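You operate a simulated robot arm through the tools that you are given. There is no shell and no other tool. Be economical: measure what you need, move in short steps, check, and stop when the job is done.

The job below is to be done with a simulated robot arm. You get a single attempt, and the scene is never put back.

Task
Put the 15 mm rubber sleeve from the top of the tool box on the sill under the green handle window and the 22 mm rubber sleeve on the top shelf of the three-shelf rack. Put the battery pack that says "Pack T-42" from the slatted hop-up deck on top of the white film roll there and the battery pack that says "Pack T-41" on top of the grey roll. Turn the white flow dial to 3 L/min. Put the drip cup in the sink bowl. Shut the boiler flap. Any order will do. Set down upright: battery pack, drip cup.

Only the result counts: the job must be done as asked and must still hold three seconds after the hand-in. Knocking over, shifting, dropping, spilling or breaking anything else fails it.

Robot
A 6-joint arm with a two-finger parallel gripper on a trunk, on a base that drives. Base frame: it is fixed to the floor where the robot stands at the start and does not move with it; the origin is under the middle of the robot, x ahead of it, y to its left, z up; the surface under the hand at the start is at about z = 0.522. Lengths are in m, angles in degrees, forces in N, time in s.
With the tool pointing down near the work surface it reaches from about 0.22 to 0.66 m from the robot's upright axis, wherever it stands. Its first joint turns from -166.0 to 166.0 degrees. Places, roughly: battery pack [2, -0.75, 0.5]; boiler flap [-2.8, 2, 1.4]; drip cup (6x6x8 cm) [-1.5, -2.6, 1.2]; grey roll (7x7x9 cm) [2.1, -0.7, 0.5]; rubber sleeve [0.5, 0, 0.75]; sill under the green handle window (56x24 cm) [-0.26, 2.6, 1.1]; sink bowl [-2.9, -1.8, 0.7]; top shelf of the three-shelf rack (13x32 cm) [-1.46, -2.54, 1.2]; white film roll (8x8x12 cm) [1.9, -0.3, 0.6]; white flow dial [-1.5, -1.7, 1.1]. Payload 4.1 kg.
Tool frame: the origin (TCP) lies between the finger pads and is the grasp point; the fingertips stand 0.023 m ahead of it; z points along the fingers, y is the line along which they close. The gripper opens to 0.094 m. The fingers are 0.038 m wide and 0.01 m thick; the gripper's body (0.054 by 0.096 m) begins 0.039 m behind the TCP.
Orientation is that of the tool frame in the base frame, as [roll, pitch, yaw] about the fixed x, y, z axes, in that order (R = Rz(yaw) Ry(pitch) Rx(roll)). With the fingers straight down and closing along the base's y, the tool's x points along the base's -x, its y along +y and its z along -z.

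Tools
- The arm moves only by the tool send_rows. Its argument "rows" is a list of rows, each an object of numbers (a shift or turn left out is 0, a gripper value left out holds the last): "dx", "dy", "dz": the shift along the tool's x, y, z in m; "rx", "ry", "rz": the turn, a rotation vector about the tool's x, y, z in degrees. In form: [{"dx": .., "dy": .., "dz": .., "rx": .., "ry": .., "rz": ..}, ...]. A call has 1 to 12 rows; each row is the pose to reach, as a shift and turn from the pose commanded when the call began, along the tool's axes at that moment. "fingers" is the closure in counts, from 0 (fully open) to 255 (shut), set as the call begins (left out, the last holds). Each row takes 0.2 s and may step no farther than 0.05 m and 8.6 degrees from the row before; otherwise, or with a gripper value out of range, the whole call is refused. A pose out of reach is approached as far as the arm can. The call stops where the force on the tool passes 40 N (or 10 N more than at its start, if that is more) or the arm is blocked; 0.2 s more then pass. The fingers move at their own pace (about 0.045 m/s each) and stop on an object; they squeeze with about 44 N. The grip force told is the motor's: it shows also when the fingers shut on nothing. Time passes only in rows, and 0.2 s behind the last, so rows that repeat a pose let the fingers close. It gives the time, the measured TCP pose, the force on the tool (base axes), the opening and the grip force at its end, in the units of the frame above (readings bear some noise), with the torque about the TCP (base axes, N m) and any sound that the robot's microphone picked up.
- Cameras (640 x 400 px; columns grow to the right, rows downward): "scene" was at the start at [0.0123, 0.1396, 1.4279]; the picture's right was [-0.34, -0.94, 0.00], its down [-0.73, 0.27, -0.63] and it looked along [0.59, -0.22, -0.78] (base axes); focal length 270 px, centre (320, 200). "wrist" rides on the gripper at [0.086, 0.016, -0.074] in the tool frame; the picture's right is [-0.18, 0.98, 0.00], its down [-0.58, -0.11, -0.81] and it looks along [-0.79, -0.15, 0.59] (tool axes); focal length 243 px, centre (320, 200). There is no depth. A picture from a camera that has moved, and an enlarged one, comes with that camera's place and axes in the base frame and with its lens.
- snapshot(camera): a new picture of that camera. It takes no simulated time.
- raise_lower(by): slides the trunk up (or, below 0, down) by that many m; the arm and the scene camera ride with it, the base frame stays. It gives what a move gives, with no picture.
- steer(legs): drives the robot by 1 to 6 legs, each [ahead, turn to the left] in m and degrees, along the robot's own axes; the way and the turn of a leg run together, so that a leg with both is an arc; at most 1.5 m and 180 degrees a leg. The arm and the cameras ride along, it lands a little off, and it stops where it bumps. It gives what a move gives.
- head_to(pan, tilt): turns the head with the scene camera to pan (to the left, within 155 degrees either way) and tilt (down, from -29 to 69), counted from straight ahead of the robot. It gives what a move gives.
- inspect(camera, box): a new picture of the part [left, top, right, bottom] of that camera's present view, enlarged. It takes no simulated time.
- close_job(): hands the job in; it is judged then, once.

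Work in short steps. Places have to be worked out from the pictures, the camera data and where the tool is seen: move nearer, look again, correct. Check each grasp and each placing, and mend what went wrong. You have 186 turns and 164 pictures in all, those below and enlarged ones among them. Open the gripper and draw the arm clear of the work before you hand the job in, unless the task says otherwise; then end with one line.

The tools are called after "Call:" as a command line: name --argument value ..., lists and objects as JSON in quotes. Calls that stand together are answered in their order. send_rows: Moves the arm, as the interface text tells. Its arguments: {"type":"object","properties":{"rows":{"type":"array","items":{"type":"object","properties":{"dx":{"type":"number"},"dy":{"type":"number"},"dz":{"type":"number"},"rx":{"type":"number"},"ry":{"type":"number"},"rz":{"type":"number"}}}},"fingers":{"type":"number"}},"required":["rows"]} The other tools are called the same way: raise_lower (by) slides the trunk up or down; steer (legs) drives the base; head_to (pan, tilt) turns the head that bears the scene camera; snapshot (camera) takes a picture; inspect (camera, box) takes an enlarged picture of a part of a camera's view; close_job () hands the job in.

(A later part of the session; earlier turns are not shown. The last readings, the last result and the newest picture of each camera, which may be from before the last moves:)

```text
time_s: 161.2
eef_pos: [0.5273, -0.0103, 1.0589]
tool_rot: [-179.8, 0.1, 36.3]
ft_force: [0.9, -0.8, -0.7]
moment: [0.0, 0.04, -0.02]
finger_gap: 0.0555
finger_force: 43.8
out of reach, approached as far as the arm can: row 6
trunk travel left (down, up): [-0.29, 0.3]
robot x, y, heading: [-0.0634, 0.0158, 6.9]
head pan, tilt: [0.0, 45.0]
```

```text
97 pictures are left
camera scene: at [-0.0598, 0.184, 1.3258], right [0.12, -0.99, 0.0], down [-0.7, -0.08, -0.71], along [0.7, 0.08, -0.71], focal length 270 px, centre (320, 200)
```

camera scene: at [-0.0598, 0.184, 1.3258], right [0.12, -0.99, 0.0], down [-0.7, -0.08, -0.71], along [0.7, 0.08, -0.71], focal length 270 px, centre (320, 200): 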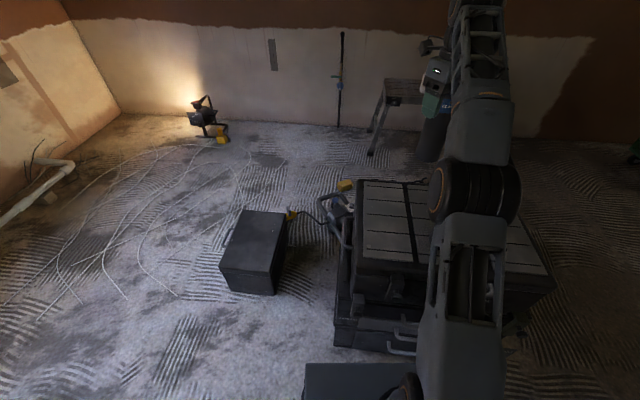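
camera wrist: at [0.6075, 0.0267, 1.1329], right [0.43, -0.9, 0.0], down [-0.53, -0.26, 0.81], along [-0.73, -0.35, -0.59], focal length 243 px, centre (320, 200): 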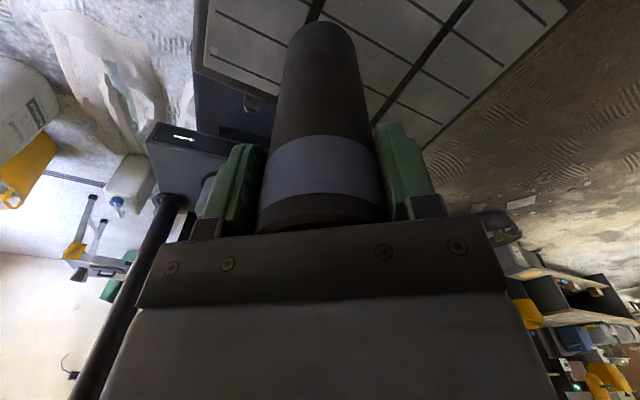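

The 22 mm sleeve is held. I raise the trunk fully and look toward the partition gap for driving.

Call:
raise_lower --by 0.3

Call:
head_to --pan -148 --tilt 40

Call:
snapshot --camera "scene"

```text
time_s: 164.2
eef_pos: [0.5274, -0.0107, 1.3595]
tool_rot: [-180.0, 0.1, 36.3]
ft_force: [-0.4, 0.5, 0.3]
moment: [0.0, -0.01, 0.01]
finger_gap: 0.0555
finger_force: 43.8
trunk travel left (down, up): [-0.59, 0.0]
robot x, y, heading: [-0.0633, 0.0178, 6.9]
head pan, tilt: [0.0, 45.0]
```

```text
time_s: 166.5
eef_pos: [0.5264, -0.0111, 1.36]
tool_rot: [-179.9, 0.0, 36.2]
ft_force: [0.2, 0.4, -0.5]
moment: [0.0, 0.01, -0.02]
finger_gap: 0.0556
finger_force: 43.8
trunk travel left (down, up): [-0.59, 0.0]
robot x, y, heading: [-0.0635, 0.0174, 6.7]
head pan, tilt: [-148.0, 40.0]
```

```text
96 pictures are left
camera scene: at [-0.2074, 0.121, 1.6331], right [-0.63, 0.78, 0.0], down [0.5, 0.4, -0.77], along [-0.6, -0.48, -0.64], focal length 270 px, centre (320, 200)
```

scene: 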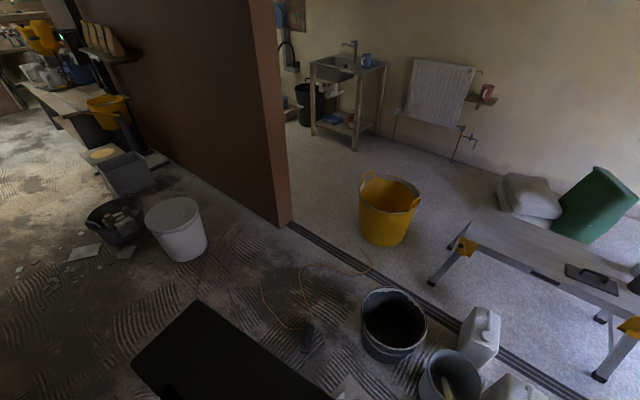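

Gap between yellow bucket and wall corner is ≈0.58 m; a plug lies at (-0.69,-0.37). I go around it from the south: reverse, turn right, drive south, then west.

Call:
steer --legs '[[-0.14, 0], [0, -106], [0.85, 0]]'

```text
time_s: 176.3
eef_pos: [-0.4718, -1.418, 1.3601]
tool_rot: [-180.0, 0.0, -67.5]
ft_force: [0.1, 0.4, -0.2]
moment: [-0.01, 0.02, 0.06]
finger_gap: 0.0552
finger_force: 43.7
trunk travel left (down, up): [-0.59, 0.0]
robot x, y, heading: [-0.3056, -0.856, -97.1]
head pan, tilt: [-148.0, 40.0]
```

Call:
steer --legs '[[0, -97.8], [0.79, 0]]'

Call:
head_to --pan 30 --tilt 40

Call:
snapshot --camera "scene"

```text
time_s: 184.6
eef_pos: [-1.5953, -0.4123, 1.3595]
tool_rot: [180.0, 0.0, -165.2]
ft_force: [0.6, 1.1, -0.3]
moment: [0.03, -0.01, 0.01]
finger_gap: 0.0553
finger_force: 44.3
trunk travel left (down, up): [-0.59, 0.0]
robot x, y, heading: [-1.0565, -0.6567, 165.5]
head pan, tilt: [-148.0, 40.0]
```

```text
time_s: 187.3
eef_pos: [-1.5956, -0.4126, 1.3603]
tool_rot: [-180.0, 0.0, -165.1]
ft_force: [1.0, 0.1, 0.3]
moment: [0.03, 0.03, 0.0]
finger_gap: 0.0554
finger_force: 44.4
trunk travel left (down, up): [-0.59, 0.0]
robot x, y, heading: [-1.0541, -0.6561, 165.6]
head pan, tilt: [30.0, 40.0]
```

```text
95 pictures are left
camera scene: at [-1.1219, -0.8539, 1.6331], right [-0.27, 0.96, 0.0], down [0.62, 0.17, -0.77], along [-0.74, -0.2, -0.64], focal length 270 px, centre (320, 200)
```

scene: 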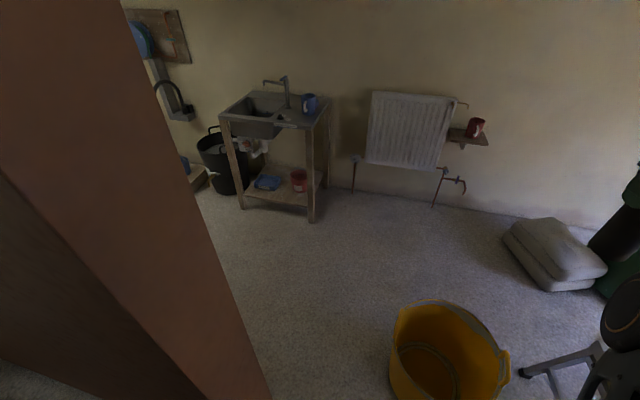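

Bucket-to-corner gap midpoint is ≈(-1.47,-0.85). I turn to heading ≈205° and look straight along the path.

Call:
steer --legs '[[0, 39.5]]'

Call:
head_to --pan 0 --tilt 60

Call:
snapshot --camera "scene"

```text
time_s: 189.5
eef_pos: [-1.6276, -0.8058, 1.3593]
tool_rot: [179.8, 0.0, -126.2]
ft_force: [0.1, 0.3, -0.2]
moment: [0.02, 0.0, 0.03]
finger_gap: 0.0554
finger_force: 44.1
trunk travel left (down, up): [-0.59, 0.0]
robot x, y, heading: [-1.0552, -0.6549, -155.5]
head pan, tilt: [30.0, 40.0]
```

```text
time_s: 190.5
eef_pos: [-1.6289, -0.8055, 1.3601]
tool_rot: [-180.0, 0.0, -126.2]
ft_force: [-0.9, 0.2, -0.1]
moment: [-0.04, 0.01, 0.02]
finger_gap: 0.0554
finger_force: 44.1
trunk travel left (down, up): [-0.59, 0.0]
robot x, y, heading: [-1.0534, -0.6545, -155.6]
head pan, tilt: [0.0, 60.0]
```

```text
94 pictures are left
camera scene: at [-0.9937, -0.8097, 1.6064], right [-0.41, 0.91, 0.0], down [0.79, 0.36, -0.5], along [-0.46, -0.21, -0.87], focal length 270 px, centre (320, 200)
```

scene: 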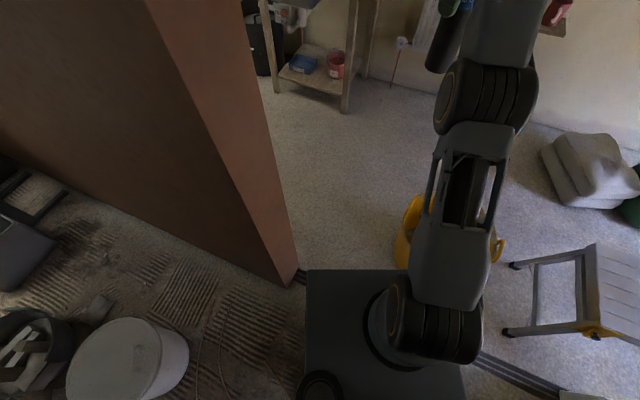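

The wall corner is at (-1.317,-1.10). I need a better fix on the yellow bucket; I check both cameras.

Call:
snapshot --camera "wrist"

Call:
head_to --pan -25 --tilt 55

Call:
snapshot --camera "scene"

```text
93 pictures are left
camera wrist: at [-1.6907, -0.8661, 1.4338], right [-0.68, 0.73, 0.0], down [0.43, 0.41, 0.81], along [0.59, 0.55, -0.59], focal length 243 px, centre (320, 200)
```

wrist: 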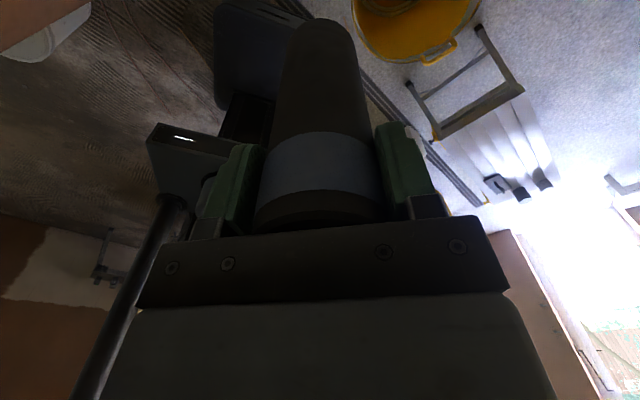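

```text
time_s: 191.4
eef_pos: [-1.6271, -0.8053, 1.3602]
tool_rot: [-180.0, -0.1, -126.2]
ft_force: [-0.5, -0.4, -1.0]
moment: [-0.02, 0.0, -0.03]
finger_gap: 0.0554
finger_force: 44.1
trunk travel left (down, up): [-0.59, 0.0]
robot x, y, heading: [-1.0546, -0.6517, -155.7]
head pan, tilt: [-25.0, 55.0]
```

```text
92 pictures are left
camera scene: at [-1.005, -0.7814, 1.6124], right [0.01, 1.0, 0.0], down [0.82, -0.01, -0.57], along [-0.57, 0.01, -0.82], focal length 270 px, centre (320, 200)
```

scene: 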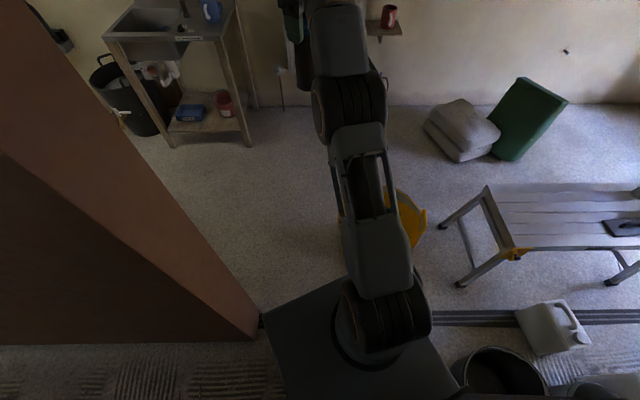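

Bucket centre is (-1.704,-0.41), r≈0.225. Turning 1.9° more left balances clearance (≈5 cm a side). I creep through.

Call:
steer --legs '[[0, 1.9], [0.25, 0]]'

Call:
head_to --pan 0 --tilt 66

Call:
snapshot --camera "scene"

```text
time_s: 193.6
eef_pos: [-1.8459, -0.9329, 1.3602]
tool_rot: [179.9, 0.0, -124.4]
ft_force: [-1.0, 0.0, -0.5]
moment: [-0.02, -0.01, 0.02]
finger_gap: 0.0552
finger_force: 44.3
trunk travel left (down, up): [-0.59, 0.0]
robot x, y, heading: [-1.2807, -0.7648, -154.1]
head pan, tilt: [-25.0, 55.0]
```

```text
time_s: 194.4
eef_pos: [-1.8448, -0.9316, 1.3606]
tool_rot: [-180.0, 0.1, -124.5]
ft_force: [0.9, 0.1, 0.3]
moment: [0.0, -0.01, 0.03]
finger_gap: 0.0554
finger_force: 44.0
trunk travel left (down, up): [-0.59, 0.0]
robot x, y, heading: [-1.2824, -0.7607, -153.5]
head pan, tilt: [0.0, 66.0]
```

```text
91 pictures are left
camera scene: at [-1.2059, -0.9137, 1.5998], right [-0.44, 0.9, 0.0], down [0.82, 0.4, -0.41], along [-0.37, -0.18, -0.91], focal length 270 px, centre (320, 200)
```

scene: 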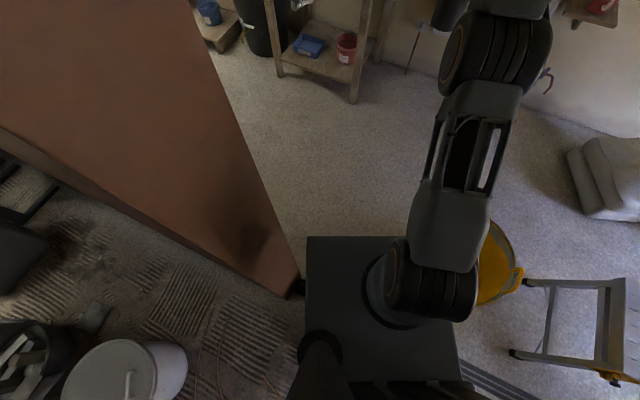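

Left clearance to the wall is ≈6 cm as planned. Continue through.

Call:
steer --legs '[[0.35, 0]]'

Call:
steer --legs '[[0.3, 0]]'

Call:
head_to --pan 70 --tilt 25

Call:
snapshot --camera "scene"

```text
time_s: 196.7
eef_pos: [-2.1639, -1.0853, 1.3605]
tool_rot: [179.9, 0.0, -124.6]
ft_force: [-0.7, 0.1, -0.3]
moment: [0.01, 0.0, 0.01]
finger_gap: 0.0554
finger_force: 43.7
trunk travel left (down, up): [-0.59, 0.0]
robot x, y, heading: [-1.597, -0.9196, -154.4]
head pan, tilt: [0.0, 66.0]
```

```text
time_s: 198.8
eef_pos: [-2.4344, -1.2168, 1.3596]
tool_rot: [-179.9, 0.0, -124.5]
ft_force: [0.7, -0.3, -0.3]
moment: [0.0, -0.01, -0.02]
finger_gap: 0.0557
finger_force: 43.9
trunk travel left (down, up): [-0.59, 0.0]
robot x, y, heading: [-1.8682, -1.0469, -154.1]
head pan, tilt: [0.0, 66.0]
```

```text
time_s: 200.2
eef_pos: [-2.434, -1.2174, 1.3599]
tool_rot: [-180.0, 0.0, -124.6]
ft_force: [0.3, 0.7, 0.4]
moment: [0.04, -0.02, 0.0]
finger_gap: 0.0555
finger_force: 44.1
trunk travel left (down, up): [-0.59, 0.0]
robot x, y, heading: [-1.8651, -1.0491, -154.3]
head pan, tilt: [70.0, 25.0]
```

```text
90 pictures are left
camera scene: at [-1.7311, -1.2656, 1.6564], right [-0.99, -0.1, 0.0], down [-0.04, 0.42, -0.91], along [0.09, -0.9, -0.42], focal length 270 px, centre (320, 200)
```

scene: 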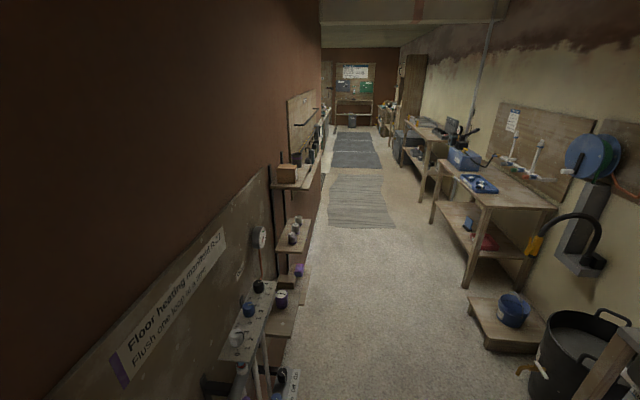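

I'm through. I see the floor-heating manifold with dials and the three-shelf rack on the wall. Zooming in.

Call:
inspect --camera "scene" --box '[200, 140, 340, 240]'

Call:
inspect --camera "scene" --box '[180, 250, 340, 400]'

```text
4.00 times, centred on (270, 190) of scene
camera zoom: at [-1.7311, -1.2656, 1.6564], right [-0.99, -0.1, 0.0], down [-0.04, 0.42, -0.91], along [0.09, -0.9, -0.42], focal length 1082 px, centre (520, 240)
```

zoom: 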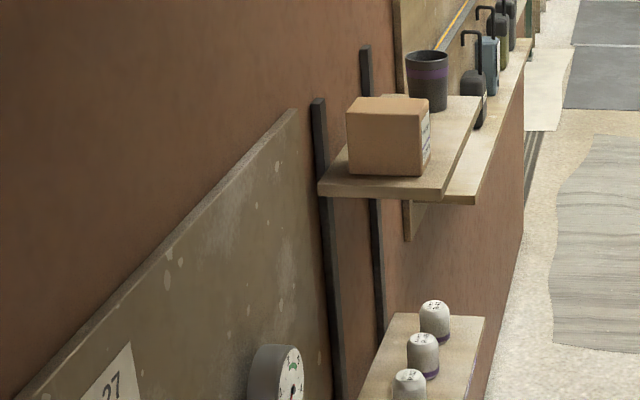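

```text
2.67 times, centred on (260, 325) of scene
camera zoom: at [-1.7311, -1.2656, 1.6564], right [-0.99, -0.1, 0.0], down [-0.04, 0.42, -0.91], along [0.09, -0.9, -0.42], focal length 721 px, centre (480, -133)
```

zoom: 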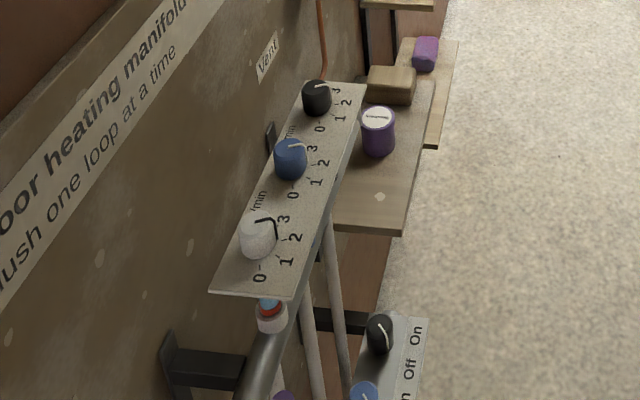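

Top shelf carries a cardboard box and the drip cup. I drive beside the rack at x≈-2.2 and turn to face it.

Call:
steer --legs '[[0, 51.3], [0.75, 0], [0.74, 0]]'

Call:
steer --legs '[[0, 100]]'

Call:
head_to --pan 0 --tilt 30

Call:
snapshot --camera "scene"

```text
time_s: 210.2
eef_pos: [-2.3772, -3.0558, 1.3595]
tool_rot: [180.0, 0.1, -71.4]
ft_force: [-0.5, -0.1, -0.7]
moment: [0.01, 0.04, 0.01]
finger_gap: 0.0554
finger_force: 44.5
trunk travel left (down, up): [-0.59, 0.0]
robot x, y, heading: [-2.1697, -2.5026, -101.1]
head pan, tilt: [70.0, 25.0]
```

```text
time_s: 214.7
eef_pos: [-1.5926, -2.6292, 1.36]
tool_rot: [180.0, 0.0, 26.7]
ft_force: [0.1, -0.5, -0.2]
moment: [-0.01, -0.02, 0.0]
finger_gap: 0.0555
finger_force: 43.4
trunk travel left (down, up): [-0.59, 0.0]
robot x, y, heading: [-2.1667, -2.5069, -3.0]
head pan, tilt: [70.0, 25.0]
```

```text
time_s: 216.1
eef_pos: [-1.5929, -2.6298, 1.3595]
tool_rot: [180.0, 0.0, 26.7]
ft_force: [0.1, 0.5, 0.1]
moment: [0.01, 0.01, 0.02]
finger_gap: 0.0552
finger_force: 44.2
trunk travel left (down, up): [-0.59, 0.0]
robot x, y, heading: [-2.1688, -2.501, -3.0]
head pan, tilt: [0.0, 30.0]
```

```text
87 pictures are left
camera scene: at [-2.1297, -2.3392, 1.6485], right [-0.05, -1.0, 0.0], down [-0.5, 0.03, -0.87], along [0.86, -0.04, -0.5], focal length 270 px, centre (320, 200)
```

scene: 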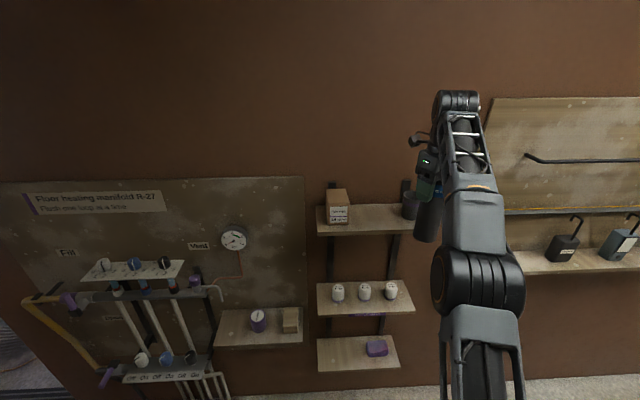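

The middle of the top shelf is free. I zoom to measure.

Call:
inspect --camera "scene" --box '[300, 160, 460, 260]'

Call:
snapshot --camera "wrist"

```text
4.00 times, centred on (380, 210) of scene
camera zoom: at [-2.1297, -2.3392, 1.6485], right [-0.05, -1.0, 0.0], down [-0.5, 0.03, -0.87], along [0.86, -0.04, -0.5], focal length 1082 px, centre (80, 160)
```

zoom: 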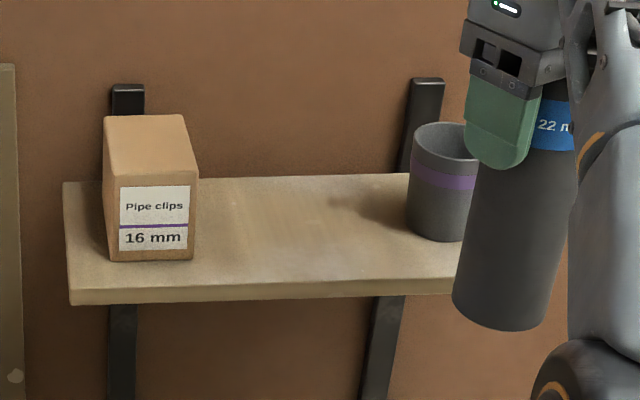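

```text
85 pictures are left
camera wrist: at [-1.5075, -2.6066, 1.4336], right [0.28, -0.96, 0.0], down [-0.57, -0.16, 0.81], along [-0.77, -0.22, -0.59], focal length 243 px, centre (320, 200)
```

wrist: 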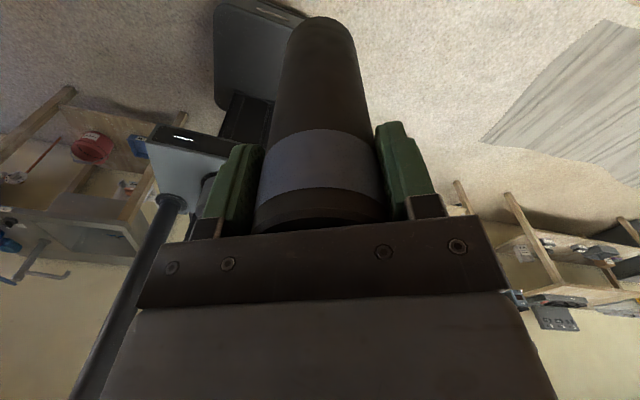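

Shelf top z≈1.195; free span y −2.456…−2.615, centre −2.535. I roll the tool back so the camera faces the robot (away from the wall).

Call:
send_rows --rows '[{"rz": -8.5}, {"rz": -17}, {"rz": -25.5}, {"rz": -34}, {"rz": -42.5}, {"rz": -51}, {"rz": -59.5}, {"rz": -68}, {"rz": -76.5}, {"rz": -85}, {"rz": -93.5}, {"rz": -102}]'

Call:
send_rows --rows '[{"rz": -8.5}, {"rz": -17}, {"rz": -25.5}, {"rz": -34}, {"rz": -42.5}, {"rz": -51.3}]'

Call:
snapshot --camera "wrist"

```text
time_s: 218.7
eef_pos: [-1.5933, -2.6301, 1.3595]
tool_rot: [179.9, 0.0, 128.8]
ft_force: [-0.2, -0.3, 0.1]
moment: [-0.02, -0.01, 0.0]
finger_gap: 0.0552
finger_force: 43.7
trunk travel left (down, up): [-0.59, 0.0]
robot x, y, heading: [-2.167, -2.5011, -3.0]
head pan, tilt: [0.0, 30.0]
```

```text
refused: row 6 steps farther than a row can; nothing moved
```

```text
84 pictures are left
camera wrist: at [-1.6337, -2.5533, 1.4329], right [0.88, 0.47, 0.0], down [0.28, -0.52, 0.81], along [0.38, -0.71, -0.59], focal length 243 px, centre (320, 200)
```

wrist: 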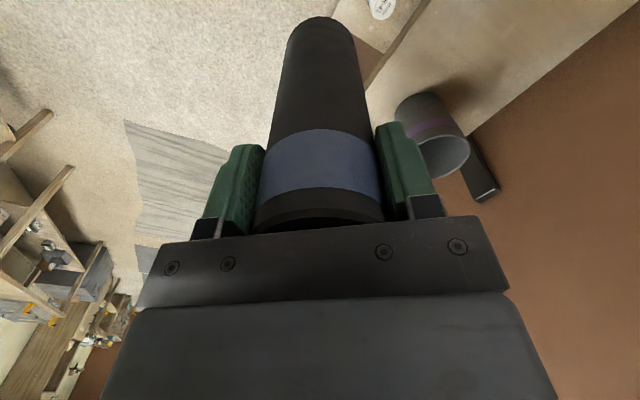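

Call:
send_rows --rows '[{"rz": -8.5}, {"rz": -17}, {"rz": -25.5}, {"rz": -34}, {"rz": -42.5}, {"rz": -51}]'

Call:
send_rows --rows '[{"dy": 0.03, "dz": -0.01}, {"dy": 0.06, "dz": -0.02}, {"dy": 0.095, "dz": -0.025}]'

Call:
snapshot --camera "wrist"

Call:
snapshot --camera "scene"

```text
time_s: 220.1
eef_pos: [-1.5935, -2.6286, 1.3598]
tool_rot: [-179.9, 0.0, 179.8]
ft_force: [0.6, 0.7, -0.4]
moment: [0.04, 0.02, -0.01]
finger_gap: 0.0554
finger_force: 44.6
trunk travel left (down, up): [-0.59, 0.0]
robot x, y, heading: [-2.1633, -2.5035, -2.9]
head pan, tilt: [0.0, 30.0]
```

```text
time_s: 220.9
eef_pos: [-1.5968, -2.5324, 1.3807]
tool_rot: [-179.8, 0.3, 179.7]
ft_force: [0.4, 0.3, 0.1]
moment: [0.01, -0.02, 0.02]
finger_gap: 0.0554
finger_force: 43.4
out of reach, approached as far as the arm can: row 2, 3
trunk travel left (down, up): [-0.59, 0.0]
robot x, y, heading: [-2.1697, -2.501, -2.9]
head pan, tilt: [0.0, 30.0]
```

```text
83 pictures are left
camera wrist: at [-1.6827, -2.5161, 1.4539], right [0.19, 0.98, 0.0], down [0.58, -0.11, 0.81], along [0.79, -0.15, -0.59], focal length 243 px, centre (320, 200)
```

wrist: 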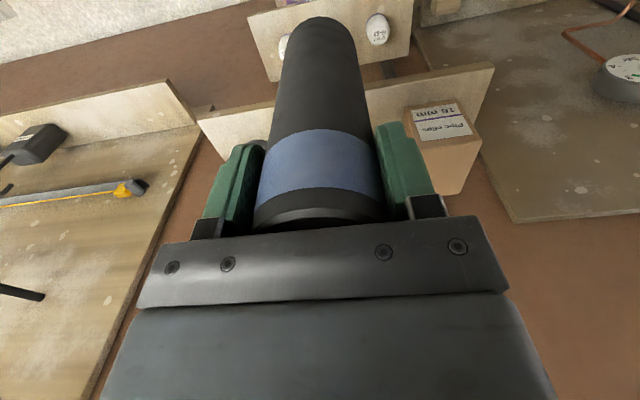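

```text
82 pictures are left
camera scene: at [-2.1299, -2.3385, 1.6484], right [-0.05, -1.0, 0.0], down [-0.5, 0.02, -0.87], along [0.86, -0.04, -0.5], focal length 270 px, centre (320, 200)
```

scene: 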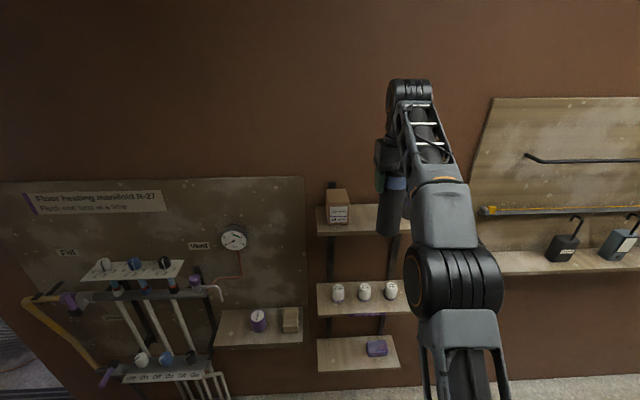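

Sleeve bottom ≈1.233, aligned with the free span. I drive forward 0.13 m to bring it over the shelf.

Call:
steer --legs '[[0.13, 0]]'

Call:
snapshot --camera "wrist"

Call:
inspect --camera "scene" --box '[320, 130, 480, 260]'

```text
time_s: 222.2
eef_pos: [-1.4648, -2.5409, 1.3796]
tool_rot: [-179.9, 0.2, 179.5]
ft_force: [1.4, -0.8, -1.5]
moment: [-0.01, 0.0, 0.01]
finger_gap: 0.0552
finger_force: 44.3
trunk travel left (down, up): [-0.59, 0.0]
robot x, y, heading: [-2.0397, -2.5065, -3.3]
head pan, tilt: [0.0, 30.0]
```

```text
81 pictures are left
camera wrist: at [-1.5499, -2.5246, 1.4531], right [0.19, 0.98, 0.0], down [0.58, -0.11, 0.81], along [0.79, -0.15, -0.59], focal length 243 px, centre (320, 200)
```

wrist: 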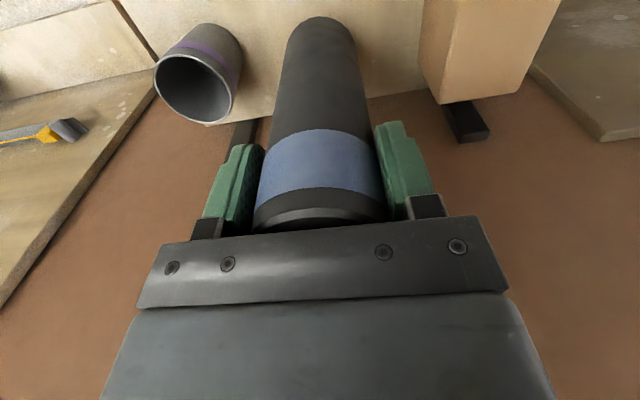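

```text
3.08 times, centred on (400, 195) of scene
camera zoom: at [-1.997, -2.3461, 1.6484], right [-0.05, -1.0, 0.0], down [-0.5, 0.03, -0.87], along [0.86, -0.05, -0.5], focal length 832 px, centre (74, 215)
```

zoom: 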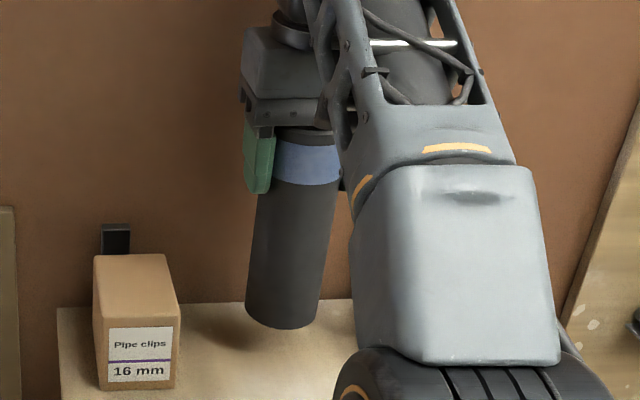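

I lower with a small y correction (+8 mm) to contact.

Call:
send_rows --rows '[{"dz": 0.012, "dy": 0.008}, {"dz": 0.022, "dy": 0.008}, {"dz": 0.028, "dy": 0.008}, {"dz": 0.033, "dy": 0.008}, {"dz": 0.038, "dy": 0.008}, {"dz": 0.043, "dy": 0.008}, {"dz": 0.048, "dy": 0.008}]'

Call:
inspect --camera "scene" --box '[320, 130, 480, 260]'

```text
time_s: 223.8
eef_pos: [-1.4682, -2.5331, 1.3354]
tool_rot: [-179.9, 0.7, 179.5]
ft_force: [2.4, -1.5, 24.0]
moment: [-0.12, 0.06, 0.04]
finger_gap: 0.0553
finger_force: 43.8
trunk travel left (down, up): [-0.59, 0.0]
robot x, y, heading: [-2.0362, -2.5114, -3.1]
head pan, tilt: [0.0, 30.0]
```

```text
3.08 times, centred on (400, 195) of scene
camera zoom: at [-2.0, -2.3462, 1.6491], right [-0.05, -1.0, 0.0], down [-0.5, 0.03, -0.87], along [0.87, -0.05, -0.5], focal length 832 px, centre (74, 215)
```

zoom: 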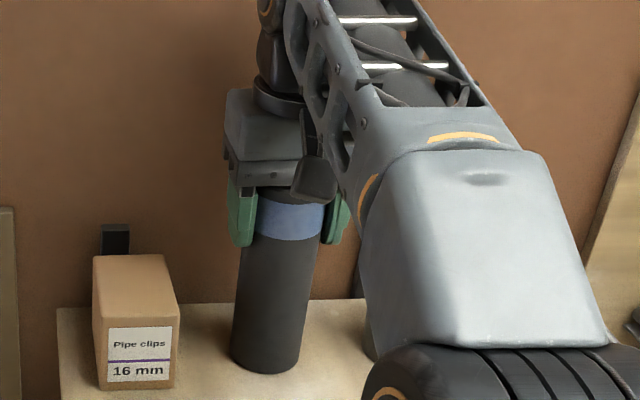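

Sleeve is standing on the shelf (24 N). I ease up 4 mm, open partway, then rise.

Call:
send_rows --rows '[{"dz": -0.004}, {"dz": -0.004}, {"dz": -0.004}, {"dz": -0.004}]' --fingers 50

Call:
send_rows --rows '[{"dz": -0.015}, {"dz": -0.03}, {"dz": -0.05}, {"dz": -0.07}]'

Call:
snapshot --camera "wrist"

```text
time_s: 224.8
eef_pos: [-1.4644, -2.5318, 1.3355]
tool_rot: [-180.0, 0.3, 179.5]
ft_force: [-0.2, -0.2, 0.1]
moment: [0.0, -0.01, 0.04]
finger_gap: 0.0757
finger_force: 0.0
trunk travel left (down, up): [-0.59, 0.0]
robot x, y, heading: [-2.0389, -2.5104, -3.3]
head pan, tilt: [0.0, 30.0]
```

```text
time_s: 225.8
eef_pos: [-1.4761, -2.5324, 1.3928]
tool_rot: [-180.0, 0.5, 179.5]
ft_force: [0.3, -0.3, 0.4]
moment: [0.02, 0.03, 0.0]
finger_gap: 0.0754
finger_force: 0.1
out of reach, approached as far as the arm can: row 4
trunk travel left (down, up): [-0.59, 0.0]
robot x, y, heading: [-2.0355, -2.5116, -2.9]
head pan, tilt: [0.0, 30.0]
```

```text
78 pictures are left
camera wrist: at [-1.5637, -2.5169, 1.4662], right [0.19, 0.98, 0.0], down [0.58, -0.11, 0.81], along [0.8, -0.15, -0.59], focal length 243 px, centre (320, 200)
```

wrist: 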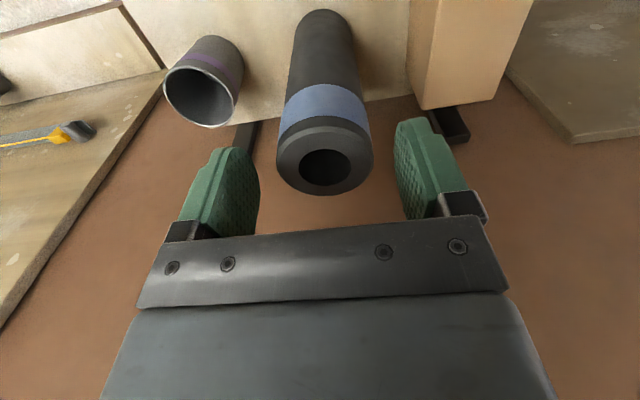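

The 22 mm sleeve stands on the top shelf. I back away, shift over to the drip cup's line, and check.

Call:
steer --legs '[[-0.12, 0]]'

Call:
send_rows --rows '[{"dy": -0.035}, {"dy": -0.07}, {"dy": -0.098}]' --fingers 30

Call:
snapshot --camera "wrist"

Call:
snapshot --camera "scene"

```text
time_s: 227.1
eef_pos: [-1.6, -2.5265, 1.3942]
tool_rot: [-180.0, 0.4, 179.5]
ft_force: [-0.7, -0.5, 0.5]
moment: [-0.02, -0.02, 0.02]
finger_gap: 0.0756
finger_force: 0.0
trunk travel left (down, up): [-0.59, 0.0]
robot x, y, heading: [-2.1563, -2.5037, -2.7]
head pan, tilt: [0.0, 30.0]
```

```text
time_s: 227.8
eef_pos: [-1.6059, -2.6238, 1.3867]
tool_rot: [179.9, 0.5, 179.5]
ft_force: [0.7, -1.2, -0.7]
moment: [0.03, -0.01, -0.01]
finger_gap: 0.0829
finger_force: 0.2
out of reach, approached as far as the arm can: row 2, 3
trunk travel left (down, up): [-0.59, 0.0]
robot x, y, heading: [-2.1599, -2.5063, -2.9]
head pan, tilt: [0.0, 30.0]
```

```text
77 pictures are left
camera wrist: at [-1.6918, -2.6073, 1.4604], right [0.19, 0.98, 0.0], down [0.57, -0.11, 0.81], along [0.8, -0.15, -0.58], focal length 243 px, centre (320, 200)
```

wrist: 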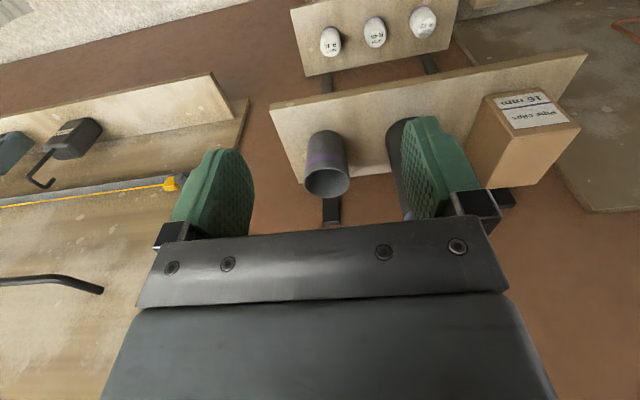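

```text
76 pictures are left
camera scene: at [-2.12, -2.3402, 1.6485], right [-0.05, -1.0, 0.0], down [-0.5, 0.03, -0.87], along [0.86, -0.04, -0.5], focal length 270 px, centre (320, 200)
```

scene: 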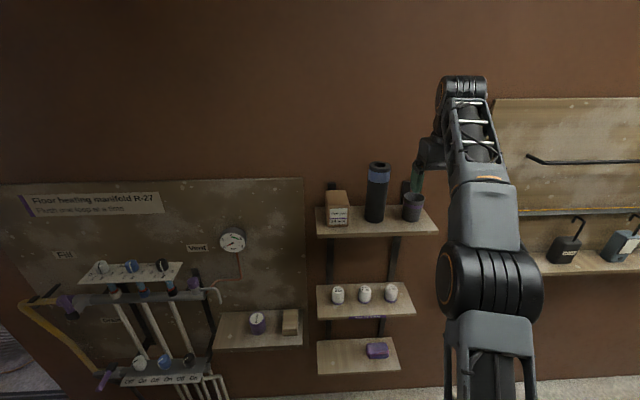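

Cup centre at (-1.469,-2.640). I drive forward 0.136 m above it and re-check.

Call:
steer --legs '[[0.136, 0]]'

Call:
snapshot --camera "wrist"

```text
time_s: 229.2
eef_pos: [-1.4683, -2.6294, 1.3865]
tool_rot: [-180.0, 0.5, 179.7]
ft_force: [-0.1, -1.1, -0.2]
moment: [0.01, 0.03, -0.03]
finger_gap: 0.0831
finger_force: 0.1
trunk travel left (down, up): [-0.59, 0.0]
robot x, y, heading: [-2.0176, -2.5087, -2.7]
head pan, tilt: [0.0, 30.0]
```

```text
75 pictures are left
camera wrist: at [-1.5545, -2.6126, 1.4599], right [0.19, 0.98, 0.0], down [0.58, -0.11, 0.81], along [0.8, -0.15, -0.59], focal length 243 px, centre (320, 200)
```

wrist: 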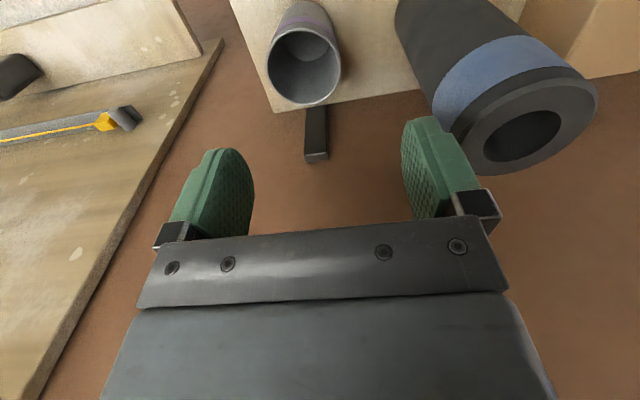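

Call:
send_rows --rows '[{"dy": -0.011, "dz": 0.01}, {"dy": -0.011, "dz": 0.03}]'

```text
time_s: 229.8
eef_pos: [-1.4678, -2.6395, 1.3573]
tool_rot: [-180.0, 0.5, 179.7]
ft_force: [-0.3, -0.2, -0.1]
moment: [0.0, -0.02, 0.0]
finger_gap: 0.0831
finger_force: 0.1
trunk travel left (down, up): [-0.59, 0.0]
robot x, y, heading: [-2.0214, -2.5106, -2.7]
head pan, tilt: [0.0, 30.0]
```

Aligned. I descend to z≈1.242, grip, and lift.

Call:
send_rows --rows '[{"dy": -0.002, "dz": 0.03}, {"dy": -0.002, "dz": 0.06}, {"dy": -0.002, "dz": 0.09}, {"dy": -0.002, "dz": 0.115}]'

Call:
send_rows --rows '[{}, {}, {}, {}]' --fingers 255

Call:
snapshot --camera "wrist"

```text
time_s: 230.8
eef_pos: [-1.4683, -2.6419, 1.2406]
tool_rot: [-179.9, 0.4, 179.7]
ft_force: [0.4, 0.2, -0.2]
moment: [-0.04, 0.03, 0.0]
finger_gap: 0.0828
finger_force: 0.0
trunk travel left (down, up): [-0.59, 0.0]
robot x, y, heading: [-2.0241, -2.5098, -3.0]
head pan, tilt: [0.0, 30.0]
```

```text
time_s: 231.8
eef_pos: [-1.4688, -2.6419, 1.2416]
tool_rot: [-179.9, 0.5, 179.7]
ft_force: [-0.6, -0.7, 0.1]
moment: [0.01, -0.01, 0.0]
finger_gap: 0.0561
finger_force: 44.3
trunk travel left (down, up): [-0.59, 0.0]
robot x, y, heading: [-2.0228, -2.5107, -2.8]
head pan, tilt: [0.0, 30.0]
```

```text
74 pictures are left
camera wrist: at [-1.5545, -2.626, 1.3141], right [0.19, 0.98, 0.0], down [0.57, -0.11, 0.81], along [0.8, -0.15, -0.59], focal length 243 px, centre (320, 200)
```

wrist: 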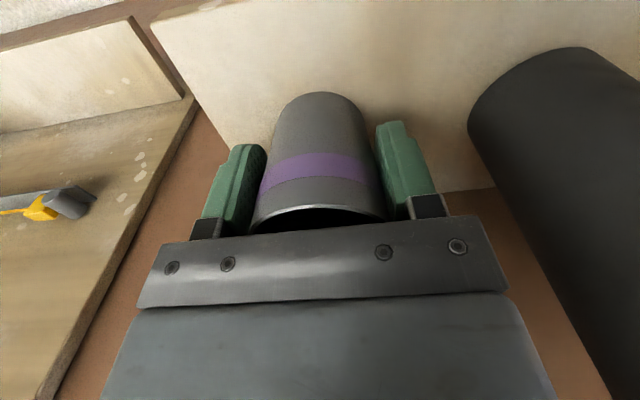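

Cup gripped. I lift, back away, then look toward the sink.

Call:
send_rows --rows '[{"dz": -0.03}, {"dz": -0.06}, {"dz": -0.09}, {"dz": -0.12}, {"dz": -0.14}]'

Call:
steer --legs '[[-0.2, 0], [0, 93], [0.65, 0]]'

Call:
head_to --pan 75 --tilt 40

Call:
snapshot --camera "scene"

```text
time_s: 233.0
eef_pos: [-1.4701, -2.6423, 1.3824]
tool_rot: [-180.0, 0.4, 179.7]
ft_force: [0.1, 0.6, -0.3]
moment: [0.0, 0.0, 0.01]
finger_gap: 0.0559
finger_force: 44.5
trunk travel left (down, up): [-0.59, 0.0]
robot x, y, heading: [-2.0228, -2.5097, -2.7]
head pan, tilt: [0.0, 30.0]
```

```text
time_s: 241.7
eef_pos: [-2.1299, -1.2948, 1.3827]
tool_rot: [-179.9, 0.4, -87.0]
ft_force: [0.8, -0.9, 0.6]
moment: [-0.02, -0.03, 0.03]
finger_gap: 0.0561
finger_force: 43.6
trunk travel left (down, up): [-0.59, 0.0]
robot x, y, heading: [-2.2313, -1.8601, 90.5]
head pan, tilt: [0.0, 30.0]
```

```text
time_s: 243.2
eef_pos: [-2.1303, -1.2969, 1.3827]
tool_rot: [-179.9, 0.6, -86.9]
ft_force: [0.0, -0.8, -0.5]
moment: [0.01, -0.01, 0.02]
finger_gap: 0.0558
finger_force: 44.2
trunk travel left (down, up): [-0.59, 0.0]
robot x, y, heading: [-2.2242, -1.8542, 90.3]
head pan, tilt: [75.0, 40.0]
```

```text
73 pictures are left
camera scene: at [-2.4767, -1.8985, 1.6331], right [0.25, 0.97, 0.0], down [0.62, -0.16, -0.77], along [-0.74, 0.19, -0.64], focal length 270 px, centre (320, 200)
```

scene: 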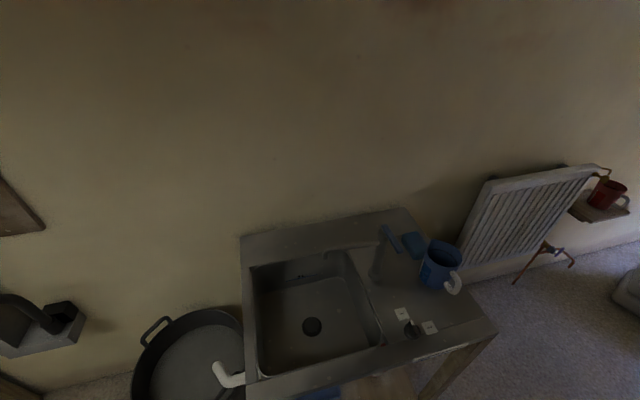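

Bowl spans x −3.08…−2.73, y −1.98…−1.65, drain at (−2.90,−1.816). I'll set the cup at (−2.86,−1.88). I turn to face the sink.

Call:
steer --legs '[[0, 100]]'

Call:
send_rows --rows '[{"rz": -8.5}, {"rz": -17}, {"rz": -25.5}, {"rz": -34}, {"rz": -42.5}, {"rz": -51}, {"rz": -59.5}, {"rz": -68}, {"rz": -76.5}, {"rz": -85}]'

Call:
head_to --pan 0 --tilt 50

Call:
snapshot --camera "scene"

```text
time_s: 247.8
eef_pos: [-2.7982, -1.8525, 1.3832]
tool_rot: [-179.9, 0.5, 12.7]
ft_force: [0.2, -0.1, -0.2]
moment: [0.01, -0.01, -0.04]
finger_gap: 0.0563
finger_force: 44.0
trunk travel left (down, up): [-0.59, 0.0]
robot x, y, heading: [-2.2273, -1.8608, -170.1]
head pan, tilt: [75.0, 40.0]
```

```text
time_s: 250.0
eef_pos: [-2.7992, -1.8533, 1.3817]
tool_rot: [-179.5, 0.1, 97.8]
ft_force: [-0.1, -0.4, -0.2]
moment: [0.02, 0.01, -0.01]
finger_gap: 0.0561
finger_force: 43.8
trunk travel left (down, up): [-0.59, 0.0]
robot x, y, heading: [-2.229, -1.8603, -169.9]
head pan, tilt: [75.0, 40.0]
```

```text
time_s: 251.4
eef_pos: [-2.7992, -1.8531, 1.3815]
tool_rot: [-179.5, -0.1, 97.5]
ft_force: [-0.1, 1.1, 0.3]
moment: [-0.03, -0.02, -0.02]
finger_gap: 0.0559
finger_force: 44.5
trunk travel left (down, up): [-0.59, 0.0]
robot x, y, heading: [-2.233, -1.8564, -169.8]
head pan, tilt: [0.0, 50.0]
```

```text
72 pictures are left
camera scene: at [-2.2163, -2.0254, 1.619], right [-0.17, 0.98, 0.0], down [0.75, 0.13, -0.64], along [-0.63, -0.11, -0.77], focal length 270 px, centre (320, 200)
```

scene: 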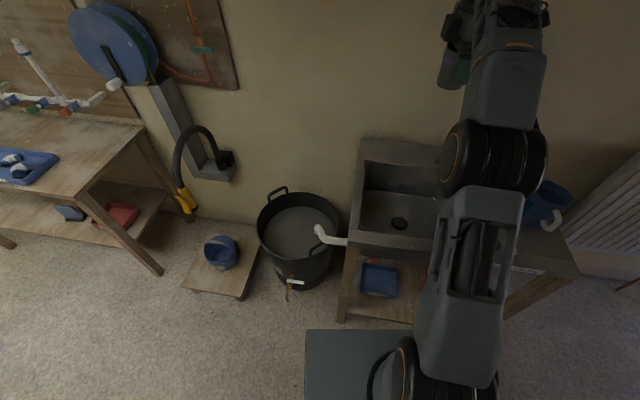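

Drain resolves to (−2.886,−1.822), bowl bottom z≈0.73. I move over (−2.862,−1.885) and lower the trunk 0.4 m.

Call:
send_rows --rows '[{"dx": -0.012, "dy": -0.033}, {"dx": -0.0234, "dy": -0.0666}]'

Call:
raise_lower --by -0.4

Call:
snapshot --camera "wrist"

Call:
snapshot --camera "scene"

```text
time_s: 252.0
eef_pos: [-2.8211, -1.8761, 1.3613]
tool_rot: [-179.4, 0.1, 97.5]
ft_force: [-0.4, 0.6, -0.2]
moment: [0.01, 0.02, 0.02]
finger_gap: 0.0559
finger_force: 44.1
out of reach, approached as far as the arm can: row 1, 2
trunk travel left (down, up): [-0.59, 0.0]
robot x, y, heading: [-2.2289, -1.856, -170.1]
head pan, tilt: [0.0, 50.0]
```

```text
time_s: 255.9
eef_pos: [-2.8213, -1.8766, 0.962]
tool_rot: [-179.5, 0.0, 97.7]
ft_force: [0.6, 0.2, 0.1]
moment: [0.01, 0.02, 0.03]
finger_gap: 0.056
finger_force: 44.2
trunk travel left (down, up): [-0.19, 0.4]
robot x, y, heading: [-2.2278, -1.8577, -169.9]
head pan, tilt: [0.0, 50.0]
```

```text
71 pictures are left
camera wrist: at [-2.8145, -1.7896, 1.0345], right [1.0, -0.05, -0.01], down [-0.02, -0.59, 0.81], along [-0.05, -0.81, -0.59], focal length 243 px, centre (320, 200)
```

wrist: 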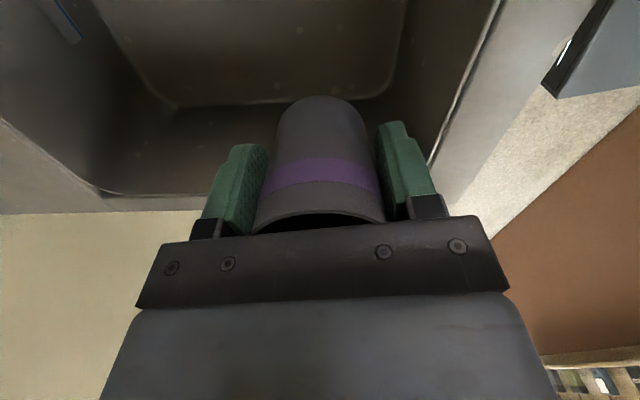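

```text
70 pictures are left
camera scene: at [-2.2163, -2.0253, 1.219], right [-0.17, 0.98, 0.0], down [0.75, 0.13, -0.64], along [-0.63, -0.11, -0.77], focal length 270 px, centre (320, 200)
```

scene: 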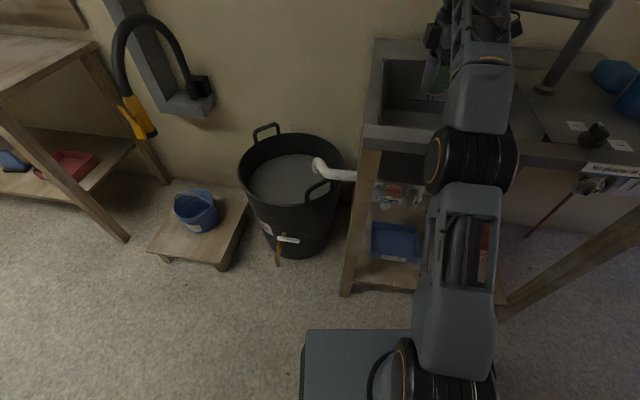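

Call:
send_rows --rows '[{"dz": 0.03, "dy": -0.01}, {"dz": 0.06, "dy": -0.02}]'

```text
time_s: 256.5
eef_pos: [-2.8433, -1.8785, 0.9]
tool_rot: [-179.5, -0.1, 97.6]
ft_force: [-0.6, -0.1, -0.7]
moment: [0.0, 0.01, 0.01]
finger_gap: 0.0558
finger_force: 44.0
trunk travel left (down, up): [-0.19, 0.4]
robot x, y, heading: [-2.2302, -1.8567, -170.1]
head pan, tilt: [0.0, 50.0]
```

Call:
send_rows --rows '[{"dz": 0.02, "dy": -0.018}, {"dz": 0.06, "dy": -0.018}, {"dz": 0.095, "dy": -0.018}]'

Call:
send_rows --rows '[{"dz": 0.006}, {"dz": 0.012}, {"dz": 0.018}, {"dz": 0.024}, {"dz": 0.03}, {"dz": 0.036}]'

Call:
snapshot --camera "wrist"

```text
time_s: 257.3
eef_pos: [-2.8602, -1.8818, 0.8044]
tool_rot: [-179.5, 0.0, 97.7]
ft_force: [0.4, 0.1, 0.3]
moment: [-0.01, -0.02, 0.02]
finger_gap: 0.0557
finger_force: 44.2
trunk travel left (down, up): [-0.19, 0.4]
robot x, y, heading: [-2.229, -1.8586, -170.2]
head pan, tilt: [0.0, 50.0]
```

```text
time_s: 258.7
eef_pos: [-2.8603, -1.8835, 0.7703]
tool_rot: [-179.5, 0.0, 97.6]
ft_force: [-0.2, 0.2, -0.2]
moment: [0.0, 0.0, 0.01]
finger_gap: 0.0558
finger_force: 44.4
trunk travel left (down, up): [-0.19, 0.4]
robot x, y, heading: [-2.229, -1.8545, -170.1]
head pan, tilt: [0.0, 50.0]
```

```text
69 pictures are left
camera wrist: at [-2.854, -1.7952, 0.8433], right [1.0, -0.05, -0.01], down [-0.02, -0.59, 0.81], along [-0.05, -0.81, -0.59], focal length 243 px, centre (320, 200)
```

wrist: 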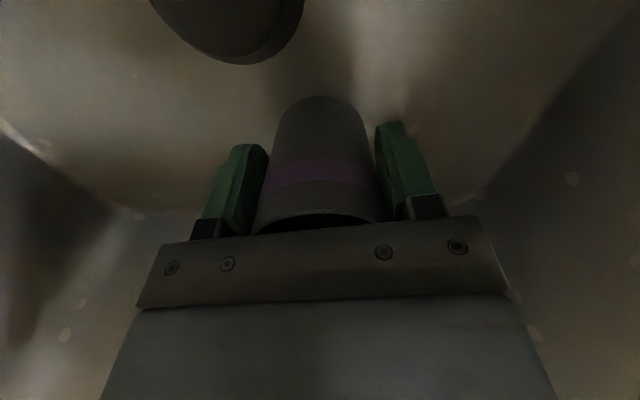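

Call:
send_rows --rows '[{"dz": 0.005}, {"dz": 0.01}, {"dz": 0.015}, {"dz": 0.02}, {"dz": 0.025}, {"dz": 0.03}, {"dz": 0.035}]'

```text
time_s: 260.1
eef_pos: [-2.8634, -1.882, 0.7475]
tool_rot: [-178.6, -0.1, 97.5]
ft_force: [0.7, -0.2, 14.2]
moment: [-0.09, -0.34, 0.05]
finger_gap: 0.0551
finger_force: 44.4
trunk travel left (down, up): [-0.19, 0.4]
robot x, y, heading: [-2.2294, -1.8575, -169.9]
head pan, tilt: [0.0, 50.0]
stopped in row 6: the force on the tool passed its limit at 46 N (the readings are from after the stop); the commanded pose is now the measured one
```

Contact with the bowl floor. I relax slightly, open, and check the cup before withdrawing.

Call:
send_rows --rows '[{"dz": -0.002}, {"dz": -0.002}, {"dz": -0.002}, {"dz": -0.002}]' --fingers 60

Call:
send_rows --rows '[{"dz": -0.03}, {"dz": -0.07}, {"dz": -0.11}, {"dz": -0.15}, {"dz": -0.19}]'

Call:
snapshot --camera "wrist"

```text
time_s: 261.1
eef_pos: [-2.8618, -1.8823, 0.7489]
tool_rot: [-178.8, -0.1, 97.6]
ft_force: [-0.4, 0.9, 8.1]
moment: [0.0, -0.21, 0.04]
finger_gap: 0.0719
finger_force: 0.1
trunk travel left (down, up): [-0.19, 0.4]
robot x, y, heading: [-2.2283, -1.857, -169.9]
head pan, tilt: [0.0, 50.0]
```

```text
time_s: 262.3
eef_pos: [-2.8464, -1.8818, 0.9283]
tool_rot: [-179.0, -0.1, 97.5]
ft_force: [-0.3, -0.2, -0.7]
moment: [0.01, -0.01, 0.03]
finger_gap: 0.0717
finger_force: 0.1
out of reach, approached as far as the arm can: row 5
trunk travel left (down, up): [-0.19, 0.4]
robot x, y, heading: [-2.2266, -1.8591, -170.0]
head pan, tilt: [0.0, 50.0]
```

```text
68 pictures are left
camera wrist: at [-2.8386, -1.795, 1.0023], right [1.0, -0.05, -0.02], down [-0.02, -0.59, 0.81], along [-0.05, -0.81, -0.59], focal length 243 px, centre (320, 200)
```

wrist: 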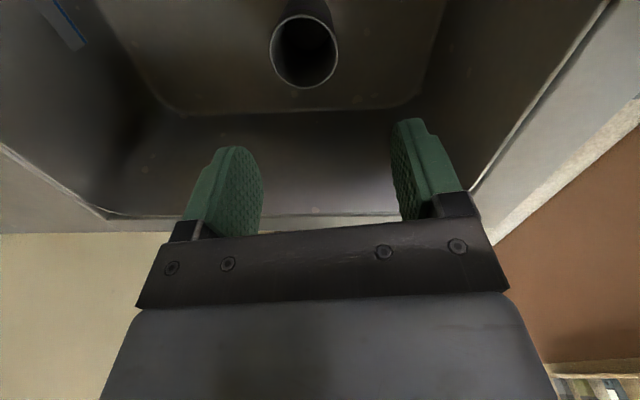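

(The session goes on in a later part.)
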